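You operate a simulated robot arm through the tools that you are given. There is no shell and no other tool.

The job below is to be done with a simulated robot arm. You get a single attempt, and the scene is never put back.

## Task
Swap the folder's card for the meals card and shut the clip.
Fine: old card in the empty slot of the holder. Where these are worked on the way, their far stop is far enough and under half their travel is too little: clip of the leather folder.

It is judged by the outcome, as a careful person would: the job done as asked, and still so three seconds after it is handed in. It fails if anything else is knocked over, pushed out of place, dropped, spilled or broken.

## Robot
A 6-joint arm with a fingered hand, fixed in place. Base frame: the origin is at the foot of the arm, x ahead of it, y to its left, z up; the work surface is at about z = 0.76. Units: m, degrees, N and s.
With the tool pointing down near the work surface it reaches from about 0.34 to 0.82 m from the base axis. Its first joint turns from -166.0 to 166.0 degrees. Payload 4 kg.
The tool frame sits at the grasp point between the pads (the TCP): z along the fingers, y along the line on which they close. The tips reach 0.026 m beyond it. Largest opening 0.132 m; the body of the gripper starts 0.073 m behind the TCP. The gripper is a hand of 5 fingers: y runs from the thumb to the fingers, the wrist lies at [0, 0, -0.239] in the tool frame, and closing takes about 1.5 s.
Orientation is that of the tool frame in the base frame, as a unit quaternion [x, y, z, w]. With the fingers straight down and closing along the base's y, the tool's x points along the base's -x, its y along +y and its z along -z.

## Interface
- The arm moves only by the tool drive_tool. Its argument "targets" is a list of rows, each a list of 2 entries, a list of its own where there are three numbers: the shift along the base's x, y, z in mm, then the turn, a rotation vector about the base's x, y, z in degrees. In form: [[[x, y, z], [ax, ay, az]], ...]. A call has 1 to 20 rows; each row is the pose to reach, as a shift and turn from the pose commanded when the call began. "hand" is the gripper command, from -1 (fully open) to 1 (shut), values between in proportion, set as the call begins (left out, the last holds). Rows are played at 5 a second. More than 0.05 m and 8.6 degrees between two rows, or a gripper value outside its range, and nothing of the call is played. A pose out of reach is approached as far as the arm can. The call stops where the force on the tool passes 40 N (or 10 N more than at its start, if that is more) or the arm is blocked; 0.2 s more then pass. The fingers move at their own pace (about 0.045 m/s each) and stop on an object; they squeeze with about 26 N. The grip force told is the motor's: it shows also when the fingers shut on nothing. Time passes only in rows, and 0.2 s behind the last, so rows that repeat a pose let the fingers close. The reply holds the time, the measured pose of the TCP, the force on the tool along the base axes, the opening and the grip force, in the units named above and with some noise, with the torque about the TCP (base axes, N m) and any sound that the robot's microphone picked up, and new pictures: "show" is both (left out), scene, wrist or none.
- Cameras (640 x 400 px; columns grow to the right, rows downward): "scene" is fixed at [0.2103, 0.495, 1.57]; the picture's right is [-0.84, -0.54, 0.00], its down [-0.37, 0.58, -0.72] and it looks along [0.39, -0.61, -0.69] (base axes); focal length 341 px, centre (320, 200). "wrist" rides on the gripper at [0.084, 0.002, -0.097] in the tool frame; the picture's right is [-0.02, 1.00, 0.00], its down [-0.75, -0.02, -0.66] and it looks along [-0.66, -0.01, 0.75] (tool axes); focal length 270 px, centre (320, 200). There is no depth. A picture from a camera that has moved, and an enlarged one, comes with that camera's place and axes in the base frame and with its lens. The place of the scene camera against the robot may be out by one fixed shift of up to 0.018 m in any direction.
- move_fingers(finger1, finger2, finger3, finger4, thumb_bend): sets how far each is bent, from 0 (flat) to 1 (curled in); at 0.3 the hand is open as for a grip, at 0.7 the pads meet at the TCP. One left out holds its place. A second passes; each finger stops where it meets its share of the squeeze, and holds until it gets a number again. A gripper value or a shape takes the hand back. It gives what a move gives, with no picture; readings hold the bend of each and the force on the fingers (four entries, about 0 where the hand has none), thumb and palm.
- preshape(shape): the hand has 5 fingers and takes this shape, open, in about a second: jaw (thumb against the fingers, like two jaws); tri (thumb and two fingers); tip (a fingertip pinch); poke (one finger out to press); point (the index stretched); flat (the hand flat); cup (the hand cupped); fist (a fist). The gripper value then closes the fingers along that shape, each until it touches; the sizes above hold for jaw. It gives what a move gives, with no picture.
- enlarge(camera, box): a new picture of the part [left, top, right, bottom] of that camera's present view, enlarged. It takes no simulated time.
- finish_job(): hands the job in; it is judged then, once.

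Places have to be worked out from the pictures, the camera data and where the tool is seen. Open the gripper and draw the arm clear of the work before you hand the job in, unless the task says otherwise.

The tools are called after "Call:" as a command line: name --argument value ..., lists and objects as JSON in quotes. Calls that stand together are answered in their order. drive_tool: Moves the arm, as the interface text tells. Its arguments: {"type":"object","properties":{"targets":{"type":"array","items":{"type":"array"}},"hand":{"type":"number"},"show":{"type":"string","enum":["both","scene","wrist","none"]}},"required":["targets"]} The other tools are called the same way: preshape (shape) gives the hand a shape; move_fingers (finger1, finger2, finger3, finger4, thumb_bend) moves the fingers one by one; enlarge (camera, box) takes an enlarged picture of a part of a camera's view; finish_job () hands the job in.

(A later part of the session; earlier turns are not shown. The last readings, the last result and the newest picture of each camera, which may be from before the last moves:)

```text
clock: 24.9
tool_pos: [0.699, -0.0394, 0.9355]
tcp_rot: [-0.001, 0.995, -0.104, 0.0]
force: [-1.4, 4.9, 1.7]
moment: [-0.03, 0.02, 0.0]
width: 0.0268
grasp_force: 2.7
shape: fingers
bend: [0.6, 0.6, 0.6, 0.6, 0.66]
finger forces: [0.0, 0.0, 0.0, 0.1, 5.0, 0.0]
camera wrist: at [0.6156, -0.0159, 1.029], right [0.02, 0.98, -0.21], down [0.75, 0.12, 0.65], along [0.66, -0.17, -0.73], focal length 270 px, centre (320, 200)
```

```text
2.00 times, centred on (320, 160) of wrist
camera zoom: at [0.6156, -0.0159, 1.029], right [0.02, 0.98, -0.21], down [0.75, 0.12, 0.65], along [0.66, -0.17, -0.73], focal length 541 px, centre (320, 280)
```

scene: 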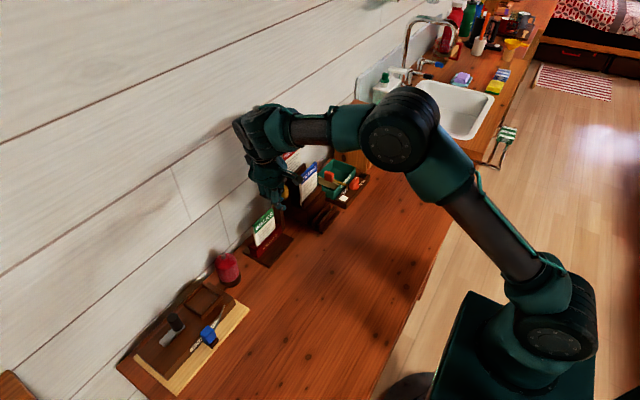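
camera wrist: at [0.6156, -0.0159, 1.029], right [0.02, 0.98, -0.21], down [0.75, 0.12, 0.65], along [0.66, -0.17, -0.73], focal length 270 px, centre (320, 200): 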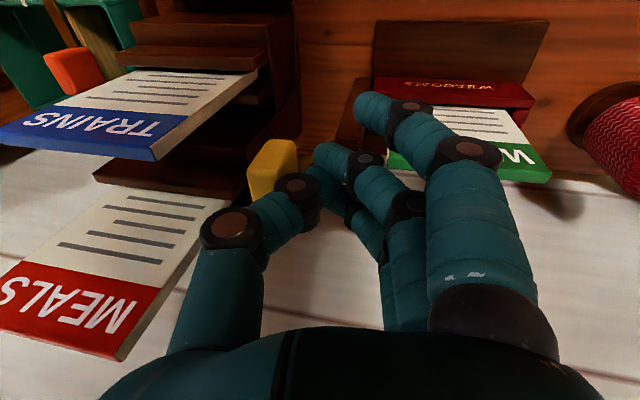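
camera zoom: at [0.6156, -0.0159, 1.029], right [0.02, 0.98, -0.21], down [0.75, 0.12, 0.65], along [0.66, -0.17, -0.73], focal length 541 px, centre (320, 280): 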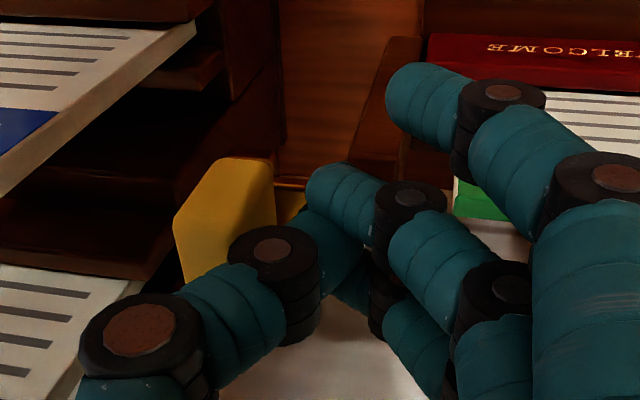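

The thumb force rose to 5 N with the knob lagging, so the slider has reached its far stop. I back off +y, rise, and look whether it stays open.

Call:
drive_tool --targets '[[[0, 8, 0], [0, 0, 0]], [[0, 16, 5], [0, 0, 0]], [[0, 24, 30], [0, 0, 0]], [[0, 30, 60], [0, 0, 0]], [[-25, 30, 90], [0, 0, 0]], [[-60, 30, 110], [0, 0, 0]], [[-60, 30, 110], [0, 0, 0]]]' --show "both"

Call:
enlarge --camera "scene" --box '[220, 150, 340, 270]'

Call:
enlarge --camera "wrist" --box '[100, 60, 420, 260]'

```text
clock: 26.5
tool_pos: [0.6408, -0.0105, 1.0453]
tcp_rot: [0.0, 0.994, -0.105, -0.001]
force: [0.3, -0.9, 0.5]
moment: [0.03, 0.03, 0.0]
width: 0.0267
grasp_force: 0.2
shape: fingers
bend: [0.6, 0.6, 0.6, 0.6, 0.66]
finger forces: [0.0, 0.0, 0.1, 0.1, 0.0, 0.0]
camera wrist: at [0.557, 0.0122, 1.1402], right [0.02, 0.98, -0.21], down [0.75, 0.12, 0.65], along [0.66, -0.17, -0.73], focal length 270 px, centre (320, 200)
```

scene: 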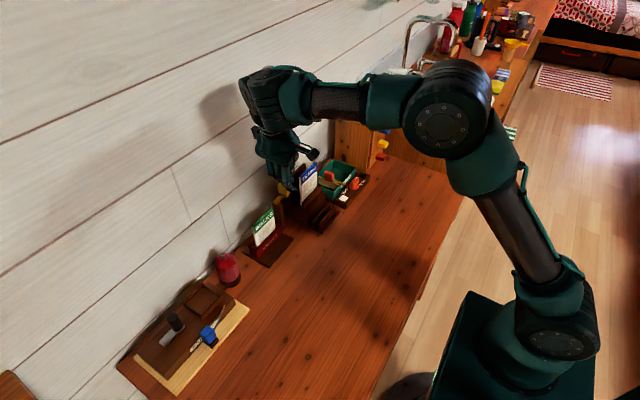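
wrist: 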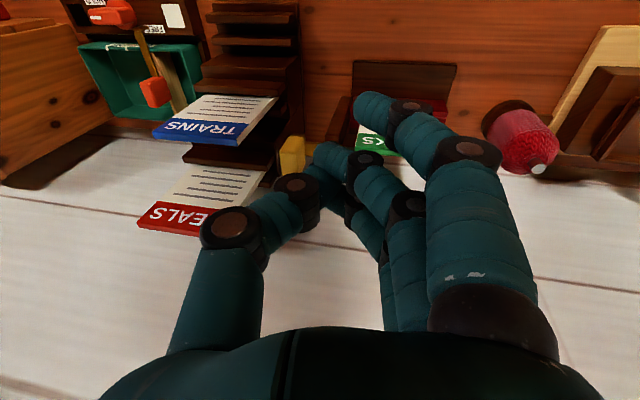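

```text
3.33 times, centred on (280, 210) of scene
camera zoom: at [0.2103, 0.495, 1.57], right [-0.84, -0.54, 0.0], down [-0.37, 0.58, -0.72], along [0.39, -0.61, -0.69], focal length 1135 px, centre (453, 167)
```

zoom: 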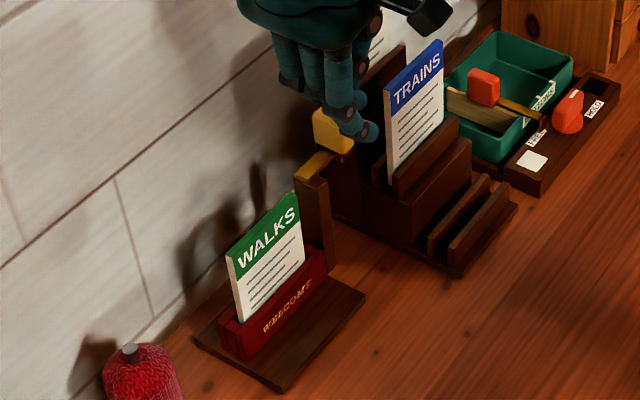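

```text
2.00 times, centred on (260, 160) of wrist
camera zoom: at [0.557, 0.0122, 1.1402], right [0.02, 0.98, -0.21], down [0.75, 0.12, 0.65], along [0.66, -0.17, -0.73], focal length 541 px, centre (440, 280)
```

zoom: 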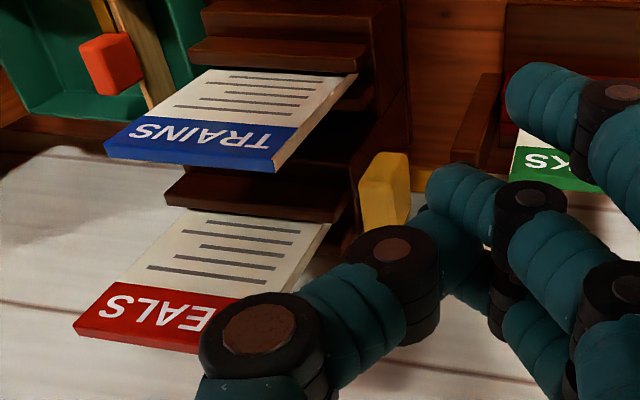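

The clip stays open: the bar has withdrawn to the post. Before grasping the thin cards near the wall I want to know the finger profile, so I move the hand nearer the scene camera and turn it side-on.

Call:
drive_tool --targets '[[[-30, 15, 20], [4, 0, 0]], [[-60, 30, 40], [8, 0, 0]], [[-95, 45, 60], [12, 0, 0]], [[-130, 60, 80], [12, 0, 0]], [[-165, 75, 105], [12, 0, 0]], [[-190, 90, 135], [12, 0, 0]], [[-190, 110, 155], [12, 0, 0]]]' --show "none"

Call:
drive_tool --targets '[[[0, 0, 0], [0, 0, -8]], [[0, 0, 0], [0, 0, -16]], [[0, 0, 0], [0, 0, -24]], [[0, 0, 0], [0, 0, -32]], [[0, 0, 0], [0, 0, -40]], [[0, 0, 0], [0, 0, -48]], [[0, 0, 0], [0, 0, -56]], [[0, 0, 0], [0, 0, -60]], [[0, 0, 0], [0, 0, -60]]]' --show "scene" --hand 1

```text
clock: 28.1
tool_pos: [0.4517, 0.1022, 1.2028]
tcp_rot: [0.0, 1.0, 0.001, -0.001]
force: [0.1, -0.1, -1.1]
moment: [0.02, 0.01, 0.03]
width: 0.0269
grasp_force: 0.1
shape: fingers
bend: [0.6, 0.6, 0.6, 0.6, 0.66]
finger forces: [0.0, 0.0, 0.0, 0.1, 0.1, 0.0]
```

```text
clock: 30.1
tool_pos: [0.453, 0.1, 1.2001]
tcp_rot: [0.501, 0.866, 0.0, -0.001]
force: [-0.3, -0.5, 0.3]
moment: [-0.03, 0.0, -0.01]
width: 0.0
grasp_force: 26.5
shape: jaw
bend: [0.67, 0.59, 0.59, 0.67, 0.66]
finger forces: [0.0, 0.1, 0.1, 0.1, 0.1, 0.0]
```

scene: 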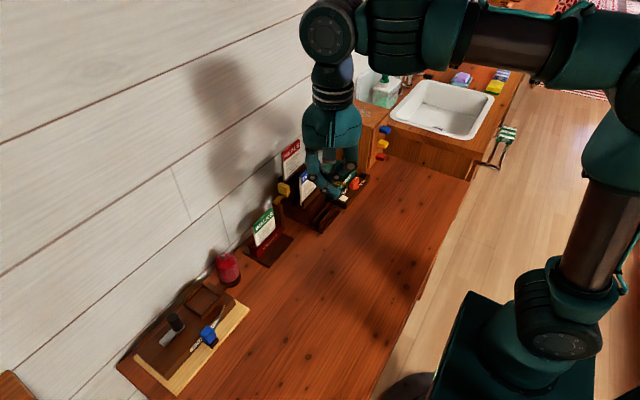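

Call:
enlarge --camera "scene" --box '[280, 80, 390, 220]'

Call:
enlarge --camera "scene" --box '[220, 130, 300, 270]'

```text
2.86 times, centred on (335, 150) of scene
camera zoom: at [0.2103, 0.495, 1.57], right [-0.84, -0.54, 0.0], down [-0.37, 0.58, -0.72], along [0.39, -0.61, -0.69], focal length 973 px, centre (277, 343)
```

zoom: 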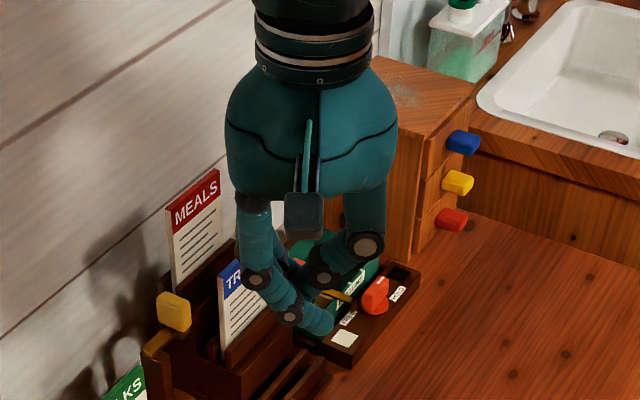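

```text
2.86 times, centred on (260, 200) of scene
camera zoom: at [0.2103, 0.495, 1.57], right [-0.84, -0.54, 0.0], down [-0.37, 0.58, -0.72], along [0.39, -0.61, -0.69], focal length 973 px, centre (491, 200)
```

zoom: 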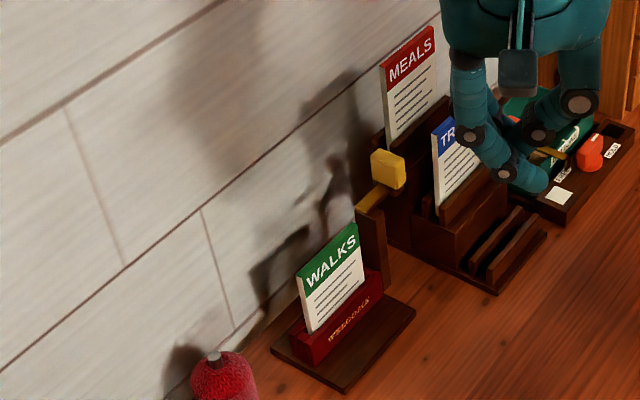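

The side view shows the thumb is slimmer than the fingers and curls under. I now want accurate x positions of the holder slots, so I turn to -90° with an open hand and view the holder edge-on from the +y side.

Call:
drive_tool --targets '[[[30, -10, -10], [0, 0, -8]], [[65, -20, -20], [0, 0, -16]], [[100, -30, -35], [0, 0, -24]], [[135, -40, -50], [0, 0, -30]], [[170, -55, -60], [0, 0, -30]], [[200, -70, -70], [0, 0, -30]], [[205, -80, -80], [0, 0, -30]], [[205, -80, -80], [0, 0, -30]]]' --hand -1 --show "wrist"

Call:
enlarge --camera "wrist" --box '[200, 40, 480, 260]'

```text
clock: 31.9
tool_pos: [0.6588, 0.0211, 1.1189]
tcp_rot: [0.707, 0.707, 0.0, 0.0]
force: [-0.5, -0.4, 0.4]
moment: [0.01, 0.03, 0.0]
width: 0.1321
grasp_force: 0.1
shape: jaw
bend: [0.3, 0.3, 0.3, 0.3, 0.3]
finger forces: [0.0, 0.0, 0.0, 0.0, 0.0, 0.0]
camera wrist: at [0.6607, 0.107, 1.2165], right [1.0, -0.02, 0.0], down [-0.02, -0.75, 0.66], along [-0.01, -0.66, -0.75], focal length 270 px, centre (320, 200)
```

wrist: 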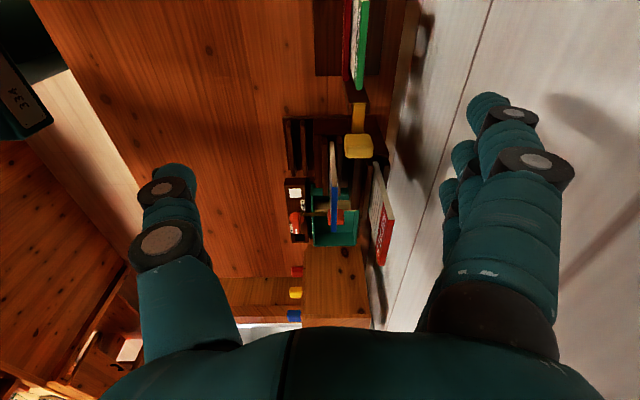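

```text
1.82 times, centred on (340, 150) of wrist
camera zoom: at [0.6607, 0.107, 1.2165], right [1.0, -0.02, 0.0], down [-0.02, -0.75, 0.66], along [-0.01, -0.66, -0.75], focal length 491 px, centre (284, 291)
```

zoom: 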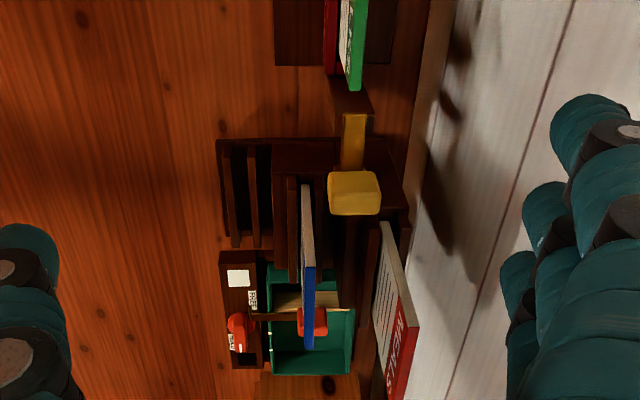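

Call:
enlarge --camera "wrist" --box '[275, 95, 415, 275]'

Call:
enlarge --camera "wrist" --box '[270, 0, 430, 110]'

```text
2.22 times, centred on (345, 185) of wrist
camera zoom: at [0.6607, 0.107, 1.2165], right [1.0, -0.02, 0.0], down [-0.02, -0.75, 0.66], along [-0.01, -0.66, -0.75], focal length 601 px, centre (264, 233)
```

zoom: 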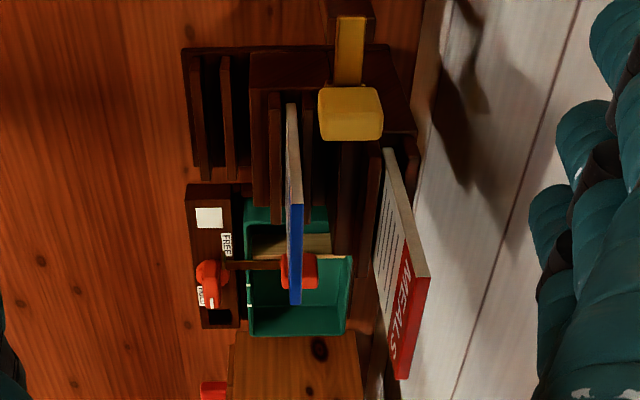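

```text
3.64 times, centred on (350, 55) of wrist
camera zoom: at [0.6607, 0.107, 1.2165], right [1.0, -0.02, 0.0], down [-0.02, -0.75, 0.66], along [-0.01, -0.66, -0.75], focal length 983 px, centre (211, 727)
```

zoom: 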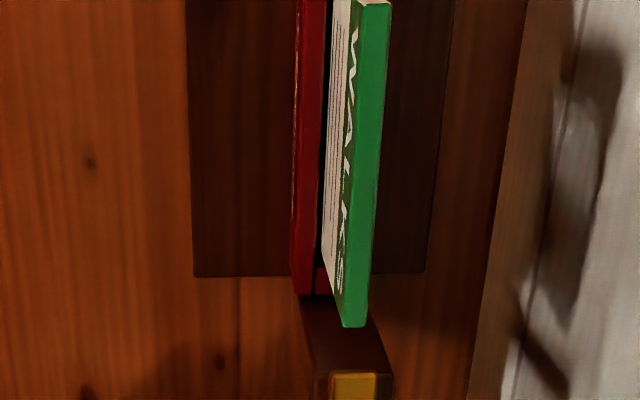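

Call:
enlarge --camera "wrist" --box '[278, 105, 348, 185]'

Call:
enlarge --camera "wrist" --box '[330, 120, 410, 250]'

```text
5.00 times, centred on (313, 145) of wrist
camera zoom: at [0.6607, 0.107, 1.2165], right [1.0, -0.02, 0.0], down [-0.02, -0.75, 0.66], along [-0.01, -0.66, -0.75], focal length 1351 px, centre (355, 475)
```

zoom: 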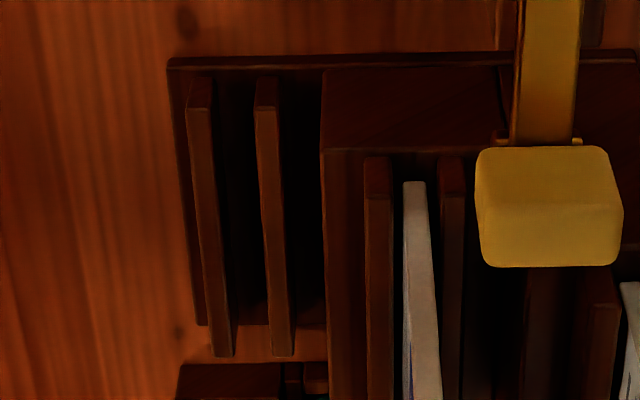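

```text
3.08 times, centred on (370, 185) of wrist
camera zoom: at [0.6607, 0.107, 1.2165], right [1.0, -0.02, 0.0], down [-0.02, -0.75, 0.66], along [-0.01, -0.66, -0.75], focal length 832 px, centre (166, 246)
```

zoom: 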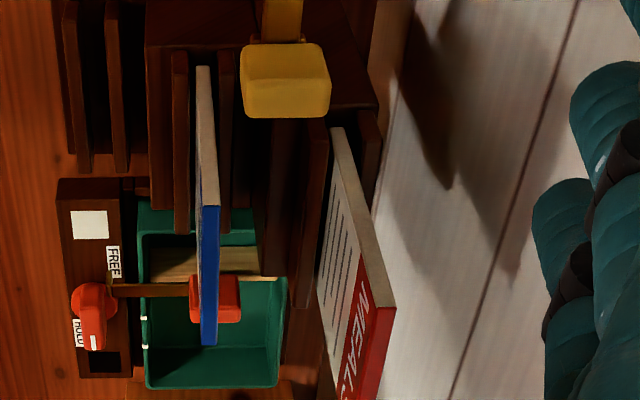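

The holder slots are at x≈0.618 (empty, front), 0.676 (TRAINS) and 0.736 (MEALS), the wall at x≈0.78, so the thumb should go behind the cards with the hand leaning toward the robot. I retract and turn the hand to +90° (thumb to the wall).

Call:
drive_tool --targets '[[[-35, 0, 10], [0, 0, 8]], [[-70, 0, 20], [0, 0, 16]], [[-105, 0, 30], [0, 0, 24]], [[-140, 0, 40], [0, 0, 32]], [[-150, 0, 50], [0, 0, 40]], [[-160, 0, 60], [0, 0, 48]], [[-160, 0, 60], [0, 0, 56]], [[-160, 0, 60], [0, 0, 64]], [[-160, 0, 60], [0, 0, 72]], [[-160, 0, 60], [0, 0, 80]], [[-160, 0, 60], [0, 0, 88]], [[-160, 0, 60], [0, 0, 96]]]' --show "none"

Call:
drive_tool --targets '[[[0, 0, 0], [0, 0, 8]], [[0, 0, 0], [0, 0, 16]], [[0, 0, 0], [0, 0, 24]], [[0, 0, 0], [0, 0, 32]], [[0, 0, 0], [0, 0, 40]], [[0, 0, 0], [0, 0, 48]], [[0, 0, 0], [0, 0, 56]], [[0, 0, 0], [0, 0, 64]], [[0, 0, 0], [0, 0, 72]], [[0, 0, 0], [0, 0, 80]], [[0, 0, 0], [0, 0, 84]], [[0, 0, 0], [0, 0, 84]]]' --show "scene"

```text
clock: 34.5
tool_pos: [0.4966, 0.0226, 1.1803]
tcp_rot: [-0.053, 0.999, 0.0, 0.0]
force: [0.0, 0.5, 0.1]
moment: [0.02, 0.01, -0.02]
width: 0.1317
grasp_force: 0.0
shape: jaw
bend: [0.3, 0.3, 0.3, 0.3, 0.3]
finger forces: [0.0, 0.0, 0.0, 0.0, 0.1, 0.0]
```

```text
clock: 37.1
tool_pos: [0.4973, 0.0234, 1.1826]
tcp_rot: [-0.707, 0.707, 0.006, 0.005]
force: [-1.1, -0.6, -0.6]
moment: [0.02, -0.01, -0.01]
width: 0.1319
grasp_force: 0.1
shape: jaw
bend: [0.3, 0.3, 0.3, 0.3, 0.3]
finger forces: [0.0, 0.0, 0.0, 0.1, 0.1, 0.1]
out of reach, approached as far as the arm can: row 11, 12
```

scene: 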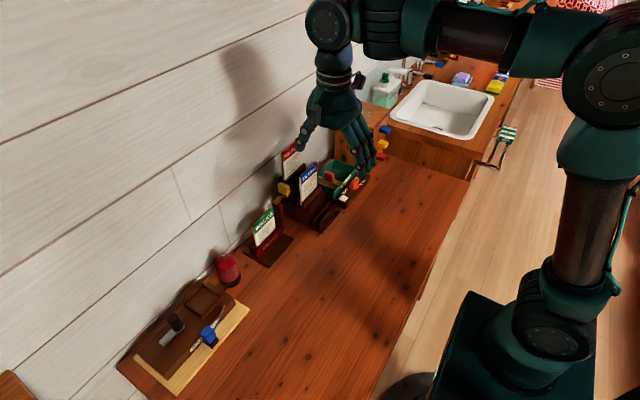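

The arm just reaches about +90°. I test how far this orientation holds over toward the holder (y≈-0.15) at a safe height.

Call:
drive_tool --targets '[[[0, -40, 0], [0, 0, 0]], [[0, -80, 0], [0, 0, 0]], [[0, -120, 0], [0, 0, 0]], [[0, -170, 0], [0, 0, 0]], [[0, -170, 0], [0, 0, 0]]]' --show "none"

```text
clock: 38.3
tool_pos: [0.5046, -0.1478, 1.2013]
tcp_rot: [0.707, -0.707, -0.009, -0.005]
force: [-0.1, 0.6, -0.1]
moment: [-0.01, -0.02, 0.01]
width: 0.1322
grasp_force: 0.1
shape: jaw
bend: [0.3, 0.3, 0.3, 0.3, 0.3]
finger forces: [0.0, 0.0, 0.1, 0.1, 0.0, 0.1]
out of reach, approached as far as the arm can: row 1, 2, 3, 4, 5
```

Call:
drive_tool --targets '[[[30, 0, -30], [0, 0, 0]], [[60, 0, -60], [0, 0, 0]], [[90, 0, -90], [0, 0, 0]], [[90, 0, -90], [0, 0, 0]]]' --show "scene"

```text
clock: 39.3
tool_pos: [0.6008, -0.1491, 1.1199]
tcp_rot: [0.707, -0.707, -0.002, 0.001]
force: [-0.4, 0.1, 0.0]
moment: [0.0, 0.02, -0.02]
width: 0.1316
grasp_force: 0.0
shape: jaw
bend: [0.3, 0.3, 0.3, 0.3, 0.3]
finger forces: [0.0, 0.0, 0.0, 0.0, 0.1, 0.0]
out of reach, approached as far as the arm can: row 2, 3, 4
```

scene: 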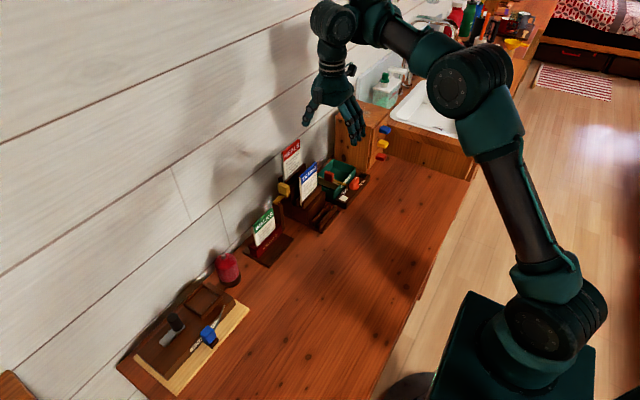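

Position drifts a little from the command here, so some joint is near its limit. I try the intended lean (tilt about y) at this safe height to see if it is reachable.

Call:
drive_tool --targets '[[[0, 0, 0], [0, -8, 0]], [[0, 0, 0], [0, -16, 0]], [[0, 0, 0], [0, -24, 0]], [[0, 0, 0], [0, -32, 0]], [[0, 0, 0], [0, -40, 0]], [[0, 0, 0], [0, -40, 0]]]' --show "both"

```text
clock: 40.4
tool_pos: [0.7468, -0.1637, 1.2067]
tcp_rot: [0.678, -0.674, 0.208, -0.205]
force: [-31.7, -0.8, -5.7]
moment: [0.01, 0.29, -0.09]
width: 0.1286
grasp_force: 0.2
shape: jaw
bend: [0.3, 0.3, 0.3, 0.3, 0.42]
finger forces: [0.0, 0.0, 0.0, 0.0, 31.8, 0.1]
out of reach, approached as far as the arm can: row 1, 2, 3, 4, 5
stopped in row 5: the force on the tool passed its limit at 58 N (the readings are from after the stop); the commanded pose is now the measured one
camera wrist: at [0.6921, -0.2466, 1.2862], right [-0.83, 0.01, -0.56], down [-0.36, 0.76, 0.55], along [0.43, 0.65, -0.62], focal length 270 px, centre (320, 200)
```

scene: 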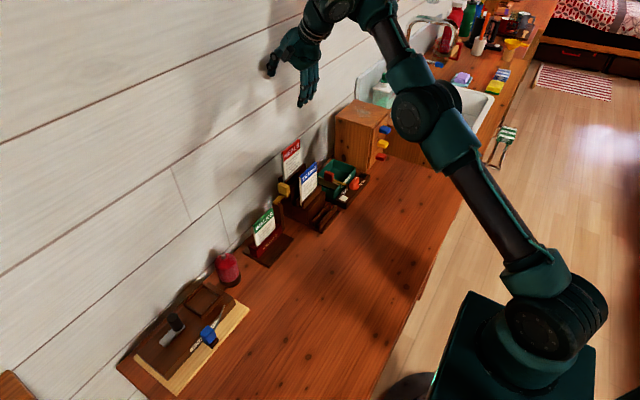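
wrist: 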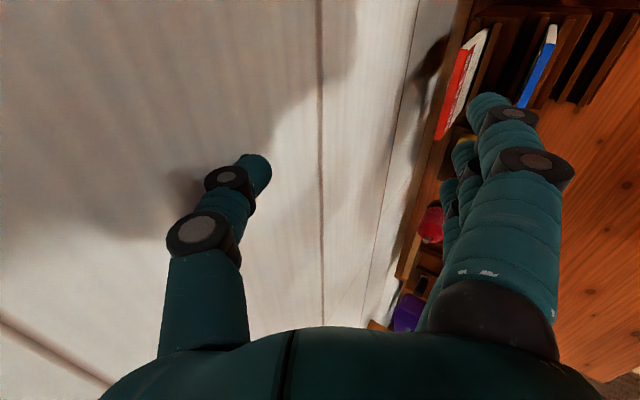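

The arm drifted off the commanded position and the thumb touched the bare wall, so this orientation is beyond the joint limits. I back away from the wall and undo the tilt, then unwind the turn.

Call:
drive_tool --targets '[[[-30, 3, 0], [0, 5, 0]], [[-60, 6, 0], [0, 10, 0]], [[-90, 9, 0], [0, 16, 0]], [[-120, 12, 0], [0, 24, 0]], [[-150, 14, 0], [0, 32, 0]], [[-180, 14, 0], [0, 34, 0]], [[-180, 14, 0], [0, 34, 0]]]' --show "none"

```text
clock: 42.0
tool_pos: [0.5671, -0.1459, 1.1996]
tcp_rot: [0.709, -0.705, 0.006, 0.003]
force: [0.1, -0.1, 0.3]
moment: [0.01, -0.02, 0.01]
width: 0.132
grasp_force: 0.1
shape: jaw
bend: [0.3, 0.3, 0.3, 0.3, 0.3]
finger forces: [0.0, 0.1, 0.0, 0.1, 0.1, 0.0]
out of reach, approached as far as the arm can: row 1, 2, 5, 6, 7
```

I unwind the turn back to 0 and on to -90° (fingers to the wall), which was comfortably reachable, staying retracted.

Call:
drive_tool --targets '[[[-5, 10, 0], [0, 0, -8]], [[-10, 20, 0], [0, 0, -16]], [[-15, 30, 0], [0, 0, -24]], [[-20, 40, 0], [0, 0, -32]], [[-25, 50, 0], [0, 0, -40]], [[-30, 60, 0], [0, 0, -48]], [[-35, 70, 0], [0, 0, -56]], [[-40, 80, 0], [0, 0, -64]], [[-45, 90, 0], [0, 0, -72]], [[-45, 100, 0], [0, 0, -80]], [[-45, 110, 0], [0, 0, -88]], [[-45, 120, 0], [0, 0, -90]], [[-45, 130, 0], [0, 0, -90]]]' --show "none"

Call:
drive_tool --targets '[[[0, 5, 0], [0, 0, -8]], [[0, 10, -10], [0, 0, -16]], [[0, 15, -20], [0, 0, -24]], [[0, 20, -30], [0, 0, -32]], [[0, 25, -40], [0, 0, -40]], [[0, 25, -50], [0, 0, -48]], [[0, 25, -60], [0, 0, -56]], [[0, 25, -60], [0, 0, -64]], [[0, 25, -60], [0, 0, -72]], [[0, 25, -60], [0, 0, -80]], [[0, 25, -60], [0, 0, -88]], [[0, 25, -60], [0, 0, -90]]]' --show "scene"

```text
clock: 44.8
tool_pos: [0.5211, -0.0181, 1.2005]
tcp_rot: [-0.002, 1.0, 0.0, -0.001]
force: [-0.1, -0.5, 0.8]
moment: [-0.01, -0.01, 0.04]
width: 0.1318
grasp_force: 0.1
shape: jaw
bend: [0.3, 0.3, 0.3, 0.3, 0.3]
finger forces: [0.0, 0.1, 0.0, 0.1, 0.0, 0.0]
```

```text
clock: 47.4
tool_pos: [0.5423, 0.0124, 1.177]
tcp_rot: [0.706, 0.709, -0.001, -0.003]
force: [0.5, -0.5, 0.2]
moment: [0.01, 0.0, -0.02]
width: 0.132
grasp_force: 0.1
shape: jaw
bend: [0.3, 0.3, 0.3, 0.3, 0.3]
finger forces: [0.1, 0.0, 0.0, 0.0, 0.1, 0.0]
out of reach, approached as far as the arm can: row 3, 4, 5, 6, 7, 8, 9, 10, 11, 12
```

scene: 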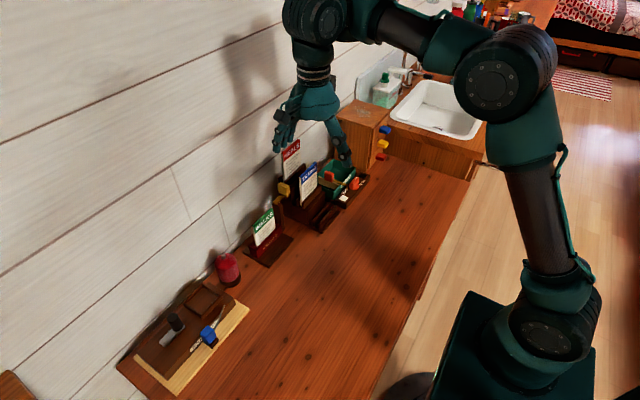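

Rows were flagged unreachable although -90° worked before at a lower height, so I return to 0° and to the earlier pose (0.55, 0.08, 1.08) to check the arm's configuration.

Call:
drive_tool --targets '[[[0, 5, -5], [0, 0, 8]], [[0, 10, -10], [0, 0, 16]], [[0, 15, -15], [0, 0, 24]], [[0, 20, -20], [0, 0, 32]], [[0, 25, -25], [0, 0, 40]], [[0, 30, -35], [0, 0, 48]], [[0, 35, -45], [0, 0, 56]], [[5, 40, -55], [0, 0, 64]], [[5, 45, -65], [0, 0, 72]], [[5, 50, -75], [0, 0, 80]], [[5, 60, -85], [0, 0, 88]], [[8, 68, -97], [0, 0, 90]], [[8, 68, -97], [0, 0, 90]]]' --show "scene"

```text
clock: 50.2
tool_pos: [0.6012, 0.0861, 1.1291]
tcp_rot: [-0.003, 1.0, 0.0, -0.004]
force: [-0.2, -0.4, -0.9]
moment: [0.01, 0.02, -0.04]
width: 0.1317
grasp_force: 0.0
shape: jaw
bend: [0.3, 0.3, 0.3, 0.3, 0.3]
finger forces: [0.1, 0.0, 0.0, 0.1, 0.0, 0.0]
out of reach, approached as far as the arm can: row 1, 2, 3, 4, 5, 6, 7, 8, 9, 10, 11, 12, 13
```

scene: 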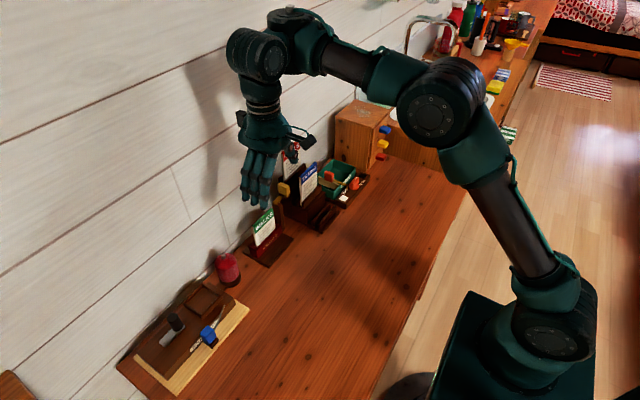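

The arm is off its commanded pose again (lower z seems blocked in this configuration). I try returning toward the start pose at higher z to recover the original configuration.

Call:
drive_tool --targets '[[[-20, -30, 20], [0, 0, 0]], [[-40, -60, 40], [0, 0, 0]], [[-60, -90, 60], [0, 0, 0]], [[-80, -120, 75], [0, 0, 0]], [[-100, -150, 75], [0, 0, 0]], [[-116, -180, 75], [0, 0, 0]], [[-116, -206, 75], [0, 0, 0]], [[-116, -206, 75], [0, 0, 0]]]' --show "scene"

```text
clock: 52.0
tool_pos: [0.4815, -0.1215, 1.2052]
tcp_rot: [-0.003, 1.0, 0.0, -0.001]
force: [1.3, -1.4, 0.3]
moment: [0.01, -0.02, 0.01]
width: 0.132
grasp_force: 0.0
shape: jaw
bend: [0.3, 0.3, 0.3, 0.3, 0.3]
finger forces: [0.1, 0.0, 0.1, 0.0, 0.0, 0.1]
```

scene: 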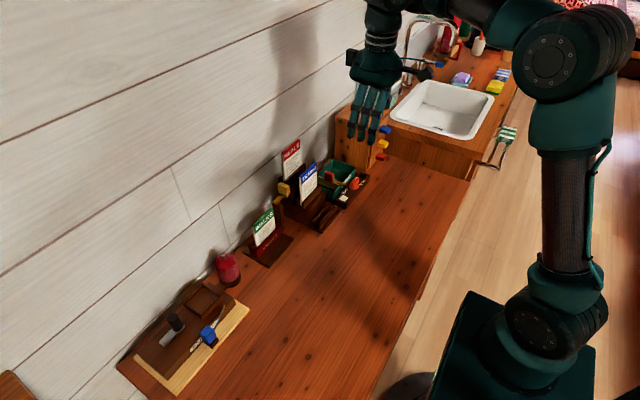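

That pose was reached without complaint. I lower to the exact start height to compare with the first picture.

Call:
drive_tool --targets '[[[0, 0, -20], [0, 0, 0]], [[0, 0, -40], [0, 0, 0]], [[0, 0, -68], [0, 0, 0]], [[0, 0, -68], [0, 0, 0]]]' --show "scene"

```text
clock: 53.0
tool_pos: [0.5099, -0.1297, 1.1847]
tcp_rot: [-0.004, 1.0, 0.002, -0.005]
force: [-0.1, 0.4, 1.1]
moment: [-0.09, -0.04, 0.0]
width: 0.132
grasp_force: 0.1
shape: jaw
bend: [0.3, 0.3, 0.3, 0.3, 0.3]
finger forces: [0.1, 0.0, 0.1, 0.0, 0.1, 0.0]
out of reach, approached as far as the arm can: row 1, 2, 3, 4
```

scene: 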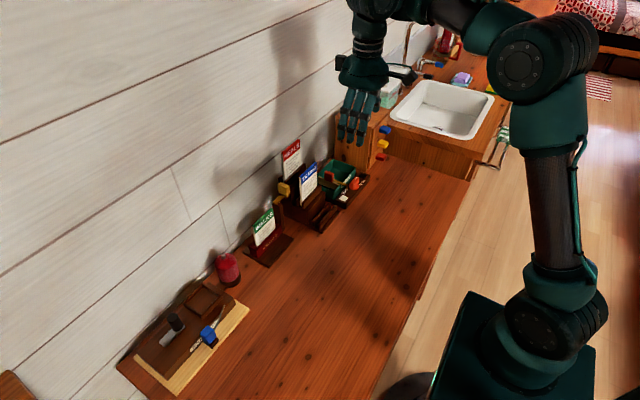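

The arm is evidently in a flipped wrist branch (entered when I pushed past +90°), and it cannot go low. I go up to a free spot and will turn past -90°, the other end of this branch, so the wrist returns to the original branch.

Call:
drive_tool --targets '[[[-10, 20, 20], [0, 0, 0]], [[-20, 40, 40], [0, 0, 0]], [[-30, 60, 60], [0, 0, 0]], [[-30, 80, 70], [0, 0, 0]], [[-30, 80, 70], [0, 0, 0]]]' --show "none"

Call:
drive_tool --targets '[[[0, 0, 0], [0, 0, -8]], [[0, 0, 0], [0, 0, -16]], [[0, 0, 0], [0, 0, -24]], [[0, 0, 0], [0, 0, -32]], [[0, 0, 0], [0, 0, -40]], [[0, 0, 0], [0, 0, -48]], [[0, 0, 0], [0, 0, -56]], [[0, 0, 0], [0, 0, -64]], [[0, 0, 0], [0, 0, -72]], [[0, 0, 0], [0, 0, -80]], [[0, 0, 0], [0, 0, -84]], [[0, 0, 0], [0, 0, -84]]]' --show "scene"

```text
clock: 54.2
tool_pos: [0.4618, -0.0342, 1.217]
tcp_rot: [-0.002, 1.0, 0.008, -0.005]
force: [0.5, 0.0, 0.3]
moment: [0.05, 0.02, 0.01]
width: 0.1318
grasp_force: 0.0
shape: jaw
bend: [0.3, 0.3, 0.3, 0.3, 0.3]
finger forces: [0.0, 0.0, 0.1, 0.1, 0.0, 0.0]
out of reach, approached as far as the arm can: row 1, 2, 3, 4, 5
```

```text
clock: 56.8
tool_pos: [0.4634, -0.0323, 1.2161]
tcp_rot: [0.667, 0.745, 0.003, -0.009]
force: [-1.1, 0.8, -0.2]
moment: [0.0, 0.04, 0.02]
width: 0.1321
grasp_force: 0.0
shape: jaw
bend: [0.3, 0.3, 0.3, 0.3, 0.3]
finger forces: [0.1, 0.1, 0.1, 0.0, 0.0, 0.0]
out of reach, approached as far as the arm can: row 1, 2, 3, 4, 5, 6, 7, 8, 9, 10, 11, 12
```

scene: 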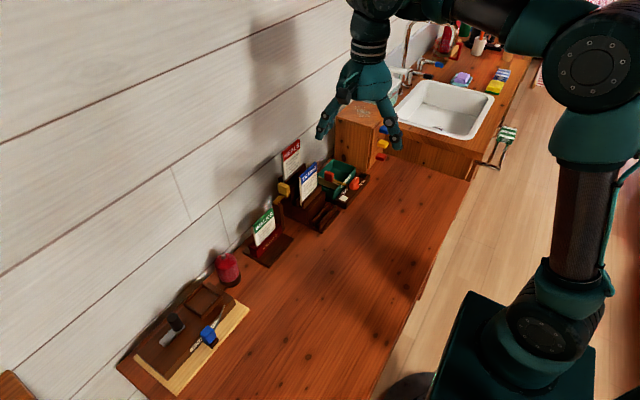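

Call:
drive_tool --targets '[[[0, 0, 0], [0, 0, -6]], [[0, 0, 0], [0, 0, -12]], [[0, 0, 0], [0, 0, -18]], [[0, 0, 0], [0, 0, -24]], [[0, 0, 0], [0, 0, -30]], [[0, 0, 0], [0, 0, -36]], [[0, 0, 0], [0, 0, -36]]]' --show "scene"

```text
clock: 58.4
tool_pos: [0.4645, -0.0347, 1.2174]
tcp_rot: [0.865, 0.501, 0.0, -0.01]
force: [0.7, 0.6, -0.3]
moment: [0.01, 0.03, 0.03]
width: 0.1319
grasp_force: 0.1
shape: jaw
bend: [0.3, 0.3, 0.3, 0.3, 0.3]
finger forces: [0.0, 0.1, 0.0, 0.0, 0.0, 0.0]
out of reach, approached as far as the arm can: row 1, 2, 3, 4, 5, 6, 7
```

scene: 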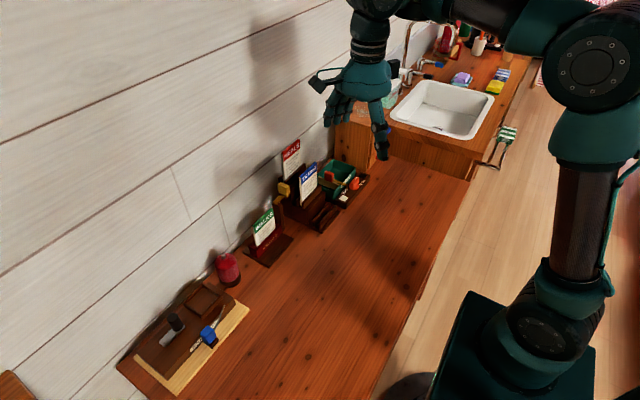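

Call:
enlarge --camera "scene" --box '[300, 0, 640, 200]'

Call:
drive_tool --targets '[[[20, 0, -12], [0, 0, 6]], [[40, 0, -24], [0, 0, 12]], [[60, 0, -36], [0, 0, 18]], [[80, 0, -50], [0, 0, 24]], [[100, 0, -64], [0, 0, 30]], [[120, 0, -78], [0, 0, 36]], [[140, 0, -92], [0, 0, 42]], [[140, 0, -92], [0, 0, 48]]]' --show "scene"

```text
1.88 times, centred on (470, 100) of scene
camera zoom: at [0.2103, 0.495, 1.57], right [-0.84, -0.54, 0.0], down [-0.37, 0.58, -0.72], along [0.39, -0.61, -0.69], focal length 641 px, centre (38, 388)
```

zoom: 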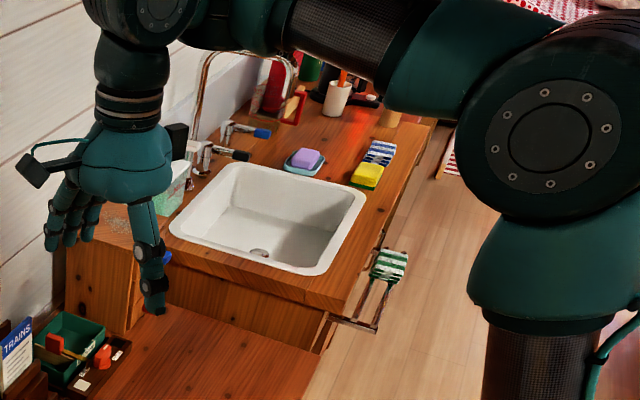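

```text
clock: 60.2
tool_pos: [0.6064, -0.0448, 1.1296]
tcp_rot: [0.585, 0.811, -0.001, -0.003]
force: [-0.9, -0.6, 0.8]
moment: [0.02, 0.04, -0.01]
width: 0.132
grasp_force: 0.1
shape: jaw
bend: [0.3, 0.3, 0.3, 0.3, 0.3]
finger forces: [0.0, 0.1, 0.0, 0.0, 0.0, 0.0]
out of reach, approached as far as the arm can: row 1, 2, 3, 4, 5, 6, 7, 8
```

scene: 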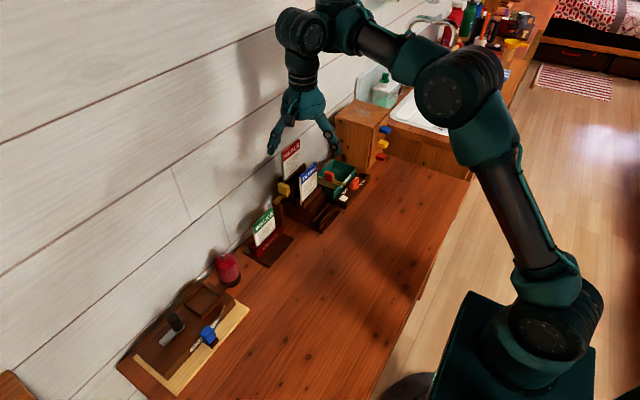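

Call:
enlarge --camera "scene" --box '[240, 0, 540, 180]'

```text
2.13 times, centred on (390, 90) of scene
camera zoom: at [0.2103, 0.495, 1.57], right [-0.84, -0.54, 0.0], down [-0.37, 0.58, -0.72], along [0.39, -0.61, -0.69], focal length 727 px, centre (171, 435)
```

zoom: 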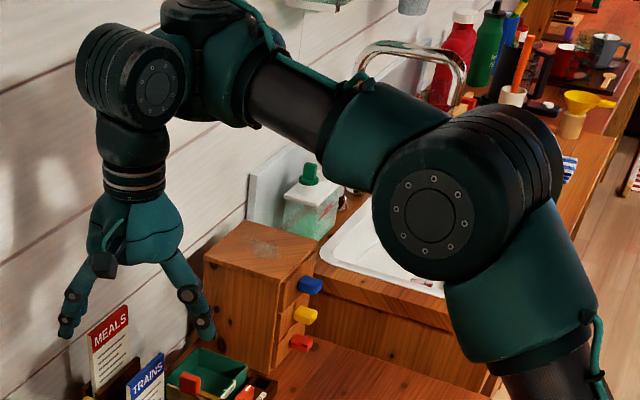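

The arm seems stuck near a wrist joint limit, with a residual lean of the tool toward +y; tilting that way should free it. I tilt the tool toward +y around the wrist centre in free space, moving back from the wall, and see whether the rows are reachable.

Call:
drive_tool --targets '[[[-20, 33, 2], [8, 0, 0]], [[-40, 66, 9], [16, 0, 0]], [[-60, 97, 21], [24, 0, 0]], [[-80, 127, 36], [32, 0, 0]], [[-100, 154, 56], [40, 0, 0]], [[-100, 154, 56], [40, 0, 0]]]' --show "scene"

```text
clock: 61.6
tool_pos: [0.5045, 0.1149, 1.1733]
tcp_rot: [0.551, 0.761, 0.279, -0.199]
force: [0.1, 0.3, 1.3]
moment: [0.01, -0.01, 0.01]
width: 0.1318
grasp_force: 0.0
shape: jaw
bend: [0.3, 0.3, 0.3, 0.3, 0.3]
finger forces: [0.0, 0.0, 0.0, 0.1, 0.1, 0.0]
out of reach, approached as far as the arm can: row 4, 5, 6
```

scene: 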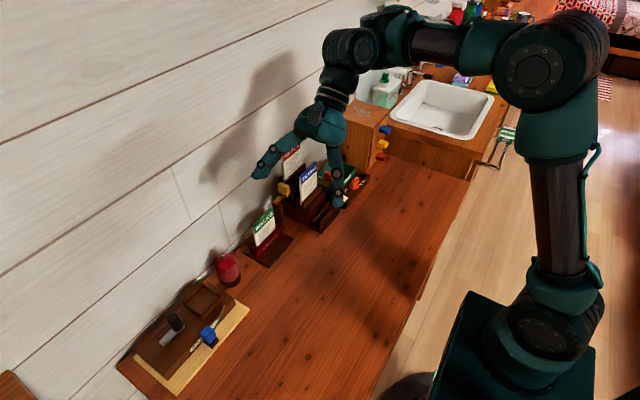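

Call:
enlarge --camera "scene" --box '[280, 0, 520, 160]'

```text
2.50 times, centred on (400, 80) of scene
camera zoom: at [0.2103, 0.495, 1.57], right [-0.84, -0.54, 0.0], down [-0.37, 0.58, -0.72], along [0.39, -0.61, -0.69], focal length 852 px, centre (120, 500)
```

zoom: 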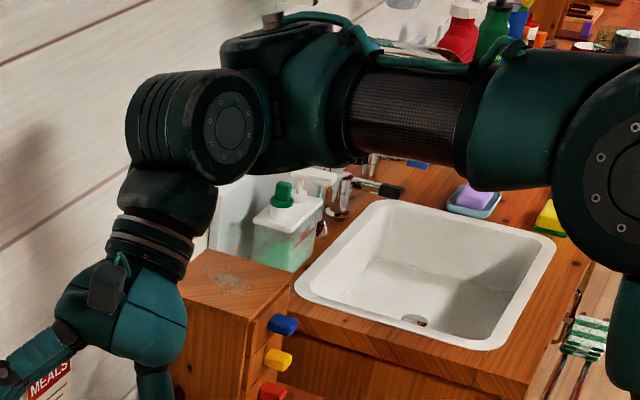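

I now think the wrist yaw joint drifted sideways (tool-down with a level forearm is singular for this arm); moving outward should straighten it. I undo the sideways tilt while moving outward.

Call:
drive_tool --targets '[[[20, -27, -18], [-8, 0, 0]], [[40, -57, -32], [-16, 0, 0]], [[60, -88, -42], [-24, 0, 0]], [[80, -121, -48], [-32, 0, 0]], [[110, -150, -50], [-40, 0, 0]], [[130, -150, -50], [-40, 0, 0]], [[140, -150, -50], [-40, 0, 0]]]' --show "scene"

Call:
enlarge --camera "scene" --box '[220, 0, 520, 200]'

```text
clock: 63.2
tool_pos: [0.6455, -0.0335, 1.1271]
tcp_rot: [0.585, 0.811, 0.0, -0.001]
force: [0.6, -0.7, 0.1]
moment: [0.01, 0.01, 0.0]
width: 0.1319
grasp_force: 0.1
shape: jaw
bend: [0.3, 0.3, 0.3, 0.3, 0.3]
finger forces: [0.0, 0.1, 0.1, 0.1, 0.1, 0.0]
```

scene: 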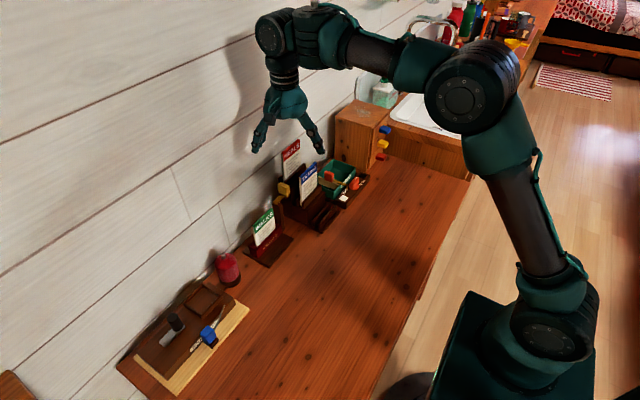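

```text
2.00 times, centred on (370, 100) of scene
camera zoom: at [0.2103, 0.495, 1.57], right [-0.84, -0.54, 0.0], down [-0.37, 0.58, -0.72], along [0.39, -0.61, -0.69], focal length 681 px, centre (220, 400)
```

zoom: 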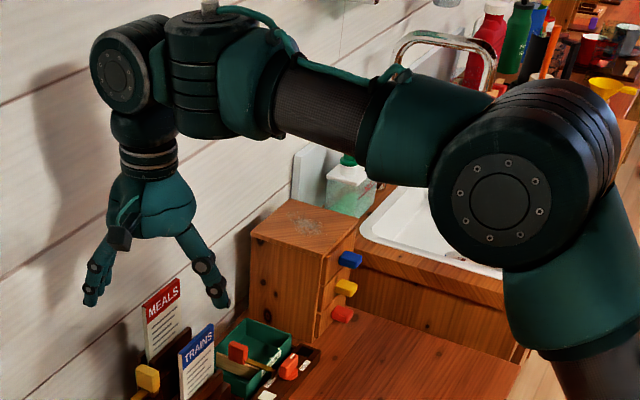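

All rows were reached this time and the wrist looks straight again. I test going down at this reach while turning back to 0°.

Call:
drive_tool --targets '[[[0, 5, -10], [0, 0, 8]], [[0, 10, -20], [0, 0, 16]], [[0, 15, -30], [0, 0, 24]], [[0, 20, -40], [0, 0, 32]], [[0, 25, -50], [0, 0, 40]], [[0, 25, -60], [0, 0, 48]], [[0, 25, -60], [0, 0, 56]], [[0, 25, -60], [0, 0, 64]], [[0, 25, -60], [0, 0, 72]]]' --show "scene"

Call:
enlarge --camera "scene" --box '[220, 0, 520, 200]'

```text
clock: 65.2
tool_pos: [0.6429, -0.0098, 1.0675]
tcp_rot: [-0.003, 1.0, 0.0, -0.001]
force: [-0.4, -0.3, 0.3]
moment: [0.01, 0.01, 0.0]
width: 0.1319
grasp_force: 0.0
shape: jaw
bend: [0.3, 0.3, 0.3, 0.3, 0.3]
finger forces: [0.1, 0.1, 0.0, 0.0, 0.0, 0.0]
```

scene: 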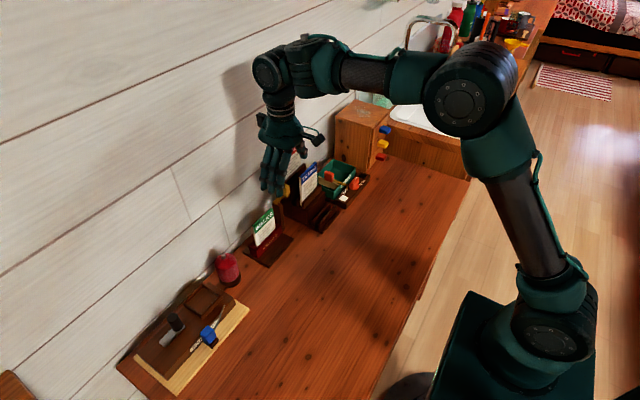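

```text
2.00 times, centred on (370, 100) of scene
camera zoom: at [0.2103, 0.495, 1.57], right [-0.84, -0.54, 0.0], down [-0.37, 0.58, -0.72], along [0.39, -0.61, -0.69], focal length 681 px, centre (220, 400)
```

zoom: 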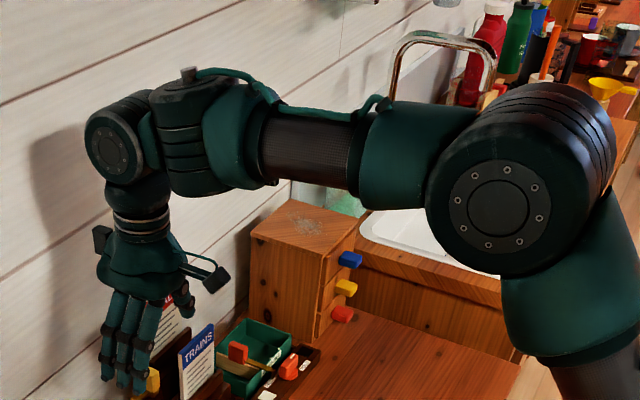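

The arm is back in its normal branch. I turn to -90° at this reach and then lean the hand toward the robot (tilt about y) in steps, checking for reach flags.

Call:
drive_tool --targets '[[[0, 5, 0], [0, 0, -8]], [[0, 10, 0], [0, 0, -16]], [[0, 15, 0], [0, 0, -24]], [[0, 20, 0], [0, 0, -32]], [[0, 25, 0], [0, 0, -40]], [[0, 30, 0], [0, 0, -48]], [[0, 35, 0], [0, 0, -56]], [[0, 40, 0], [0, 0, -64]], [[0, 45, 0], [0, 0, -72]], [[0, 47, 0], [0, 0, -80]], [[0, 47, 0], [0, 0, -86]], [[0, 47, 0], [0, 0, -90]]]' --show "none"

Call:
drive_tool --targets '[[[-5, 0, 0], [0, -8, 0]], [[-10, 0, 0], [0, -16, 0]], [[-15, 0, 0], [0, -24, 0]], [[-20, 0, 0], [0, -32, 0]], [[-25, 0, 0], [0, -40, 0]], [[-30, 0, 0], [0, -46, 0]], [[-30, 0, 0], [0, -50, 0]], [[-30, 0, 0], [0, -50, 0]]]' --show "both"

```text
clock: 67.8
tool_pos: [0.6417, 0.0364, 1.0648]
tcp_rot: [0.706, 0.708, 0.002, -0.001]
force: [0.2, -0.3, 0.3]
moment: [0.01, 0.01, 0.01]
width: 0.1319
grasp_force: 0.0
shape: jaw
bend: [0.3, 0.3, 0.3, 0.3, 0.3]
finger forces: [0.0, 0.1, 0.0, 0.1, 0.1, 0.1]
```

```text
clock: 69.6
tool_pos: [0.6123, 0.0369, 1.0654]
tcp_rot: [0.639, 0.643, 0.298, 0.299]
force: [-1.0, 0.4, 0.6]
moment: [0.0, 0.02, 0.0]
width: 0.132
grasp_force: 0.1
shape: jaw
bend: [0.3, 0.3, 0.3, 0.3, 0.3]
finger forces: [0.0, 0.0, 0.0, 0.1, 0.0, 0.0]
camera wrist: at [0.5391, 0.122, 1.1284], right [0.64, -0.02, 0.77], down [-0.51, -0.75, 0.41], along [0.57, -0.66, -0.49], focal length 270 px, centre (320, 200)
```

scene: 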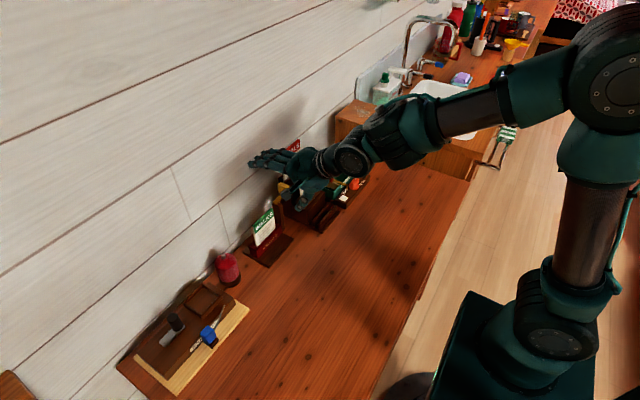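
wrist: 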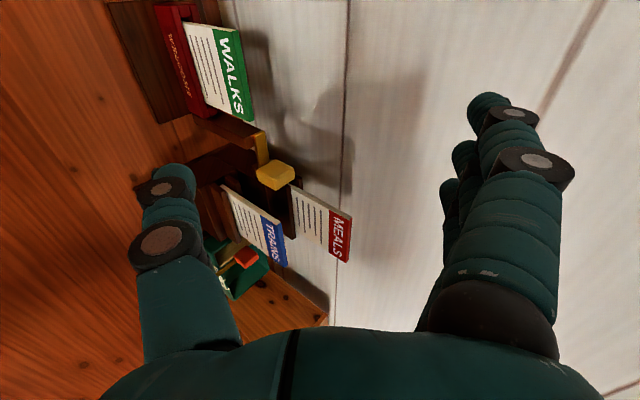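

The leaning pose is reachable without flags. I preset the thumb nearly closed and the fingers half open, to see in the wrist view where thumb tip and fingertips lie for hooking over a card.

Call:
move_fingers --finger1 0.45 --finger2 0.45 --finger3 0.45 --finger4 0.45 --thumb_bend 0.62

Call:
drive_tool --targets '[[[0, 0, 0], [0, 0, 0]]]' --show "wrist"

Call:
enlarge --camera "scene" --box '[220, 110, 380, 230]'

```text
clock: 70.6
tool_pos: [0.6132, 0.0371, 1.0647]
tcp_rot: [0.639, 0.643, 0.299, 0.299]
force: [-0.6, -0.1, -0.4]
moment: [0.01, -0.01, 0.02]
width: 0.0652
grasp_force: 0.2
shape: fingers
bend: [0.45, 0.45, 0.45, 0.45, 0.62]
finger forces: [0.1, 0.0, 0.0, 0.0, 0.0, 0.1]
```

```text
clock: 71.0
tool_pos: [0.6123, 0.0363, 1.0643]
tcp_rot: [0.639, 0.643, 0.299, 0.299]
force: [0.1, -0.3, -1.2]
moment: [-0.01, -0.01, 0.01]
width: 0.0655
grasp_force: 0.1
shape: fingers
bend: [0.45, 0.45, 0.45, 0.45, 0.62]
finger forces: [0.1, 0.0, 0.1, 0.0, 0.0, 0.1]
camera wrist: at [0.5393, 0.122, 1.1284], right [0.64, -0.02, 0.77], down [-0.51, -0.75, 0.41], along [0.57, -0.66, -0.49], focal length 270 px, centre (320, 200)
```

wrist: 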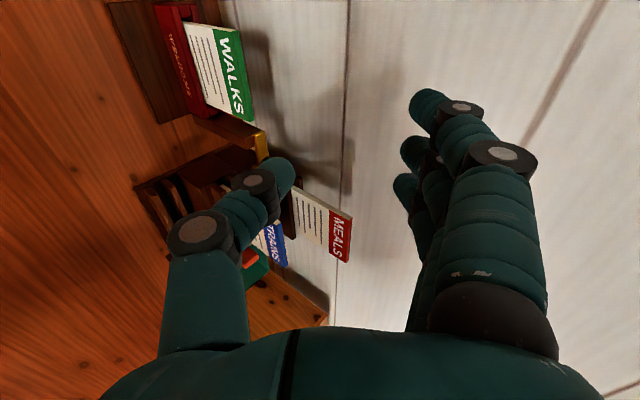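

```text
3.33 times, centred on (300, 170) of scene
camera zoom: at [0.2103, 0.495, 1.57], right [-0.84, -0.54, 0.0], down [-0.37, 0.58, -0.72], along [0.39, -0.61, -0.69], focal length 1135 px, centre (387, 300)
```

zoom: 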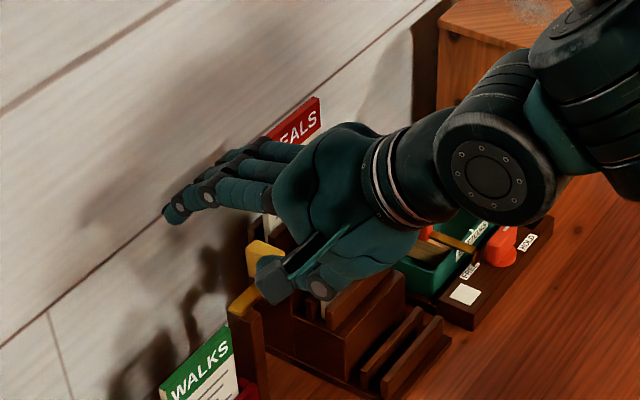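

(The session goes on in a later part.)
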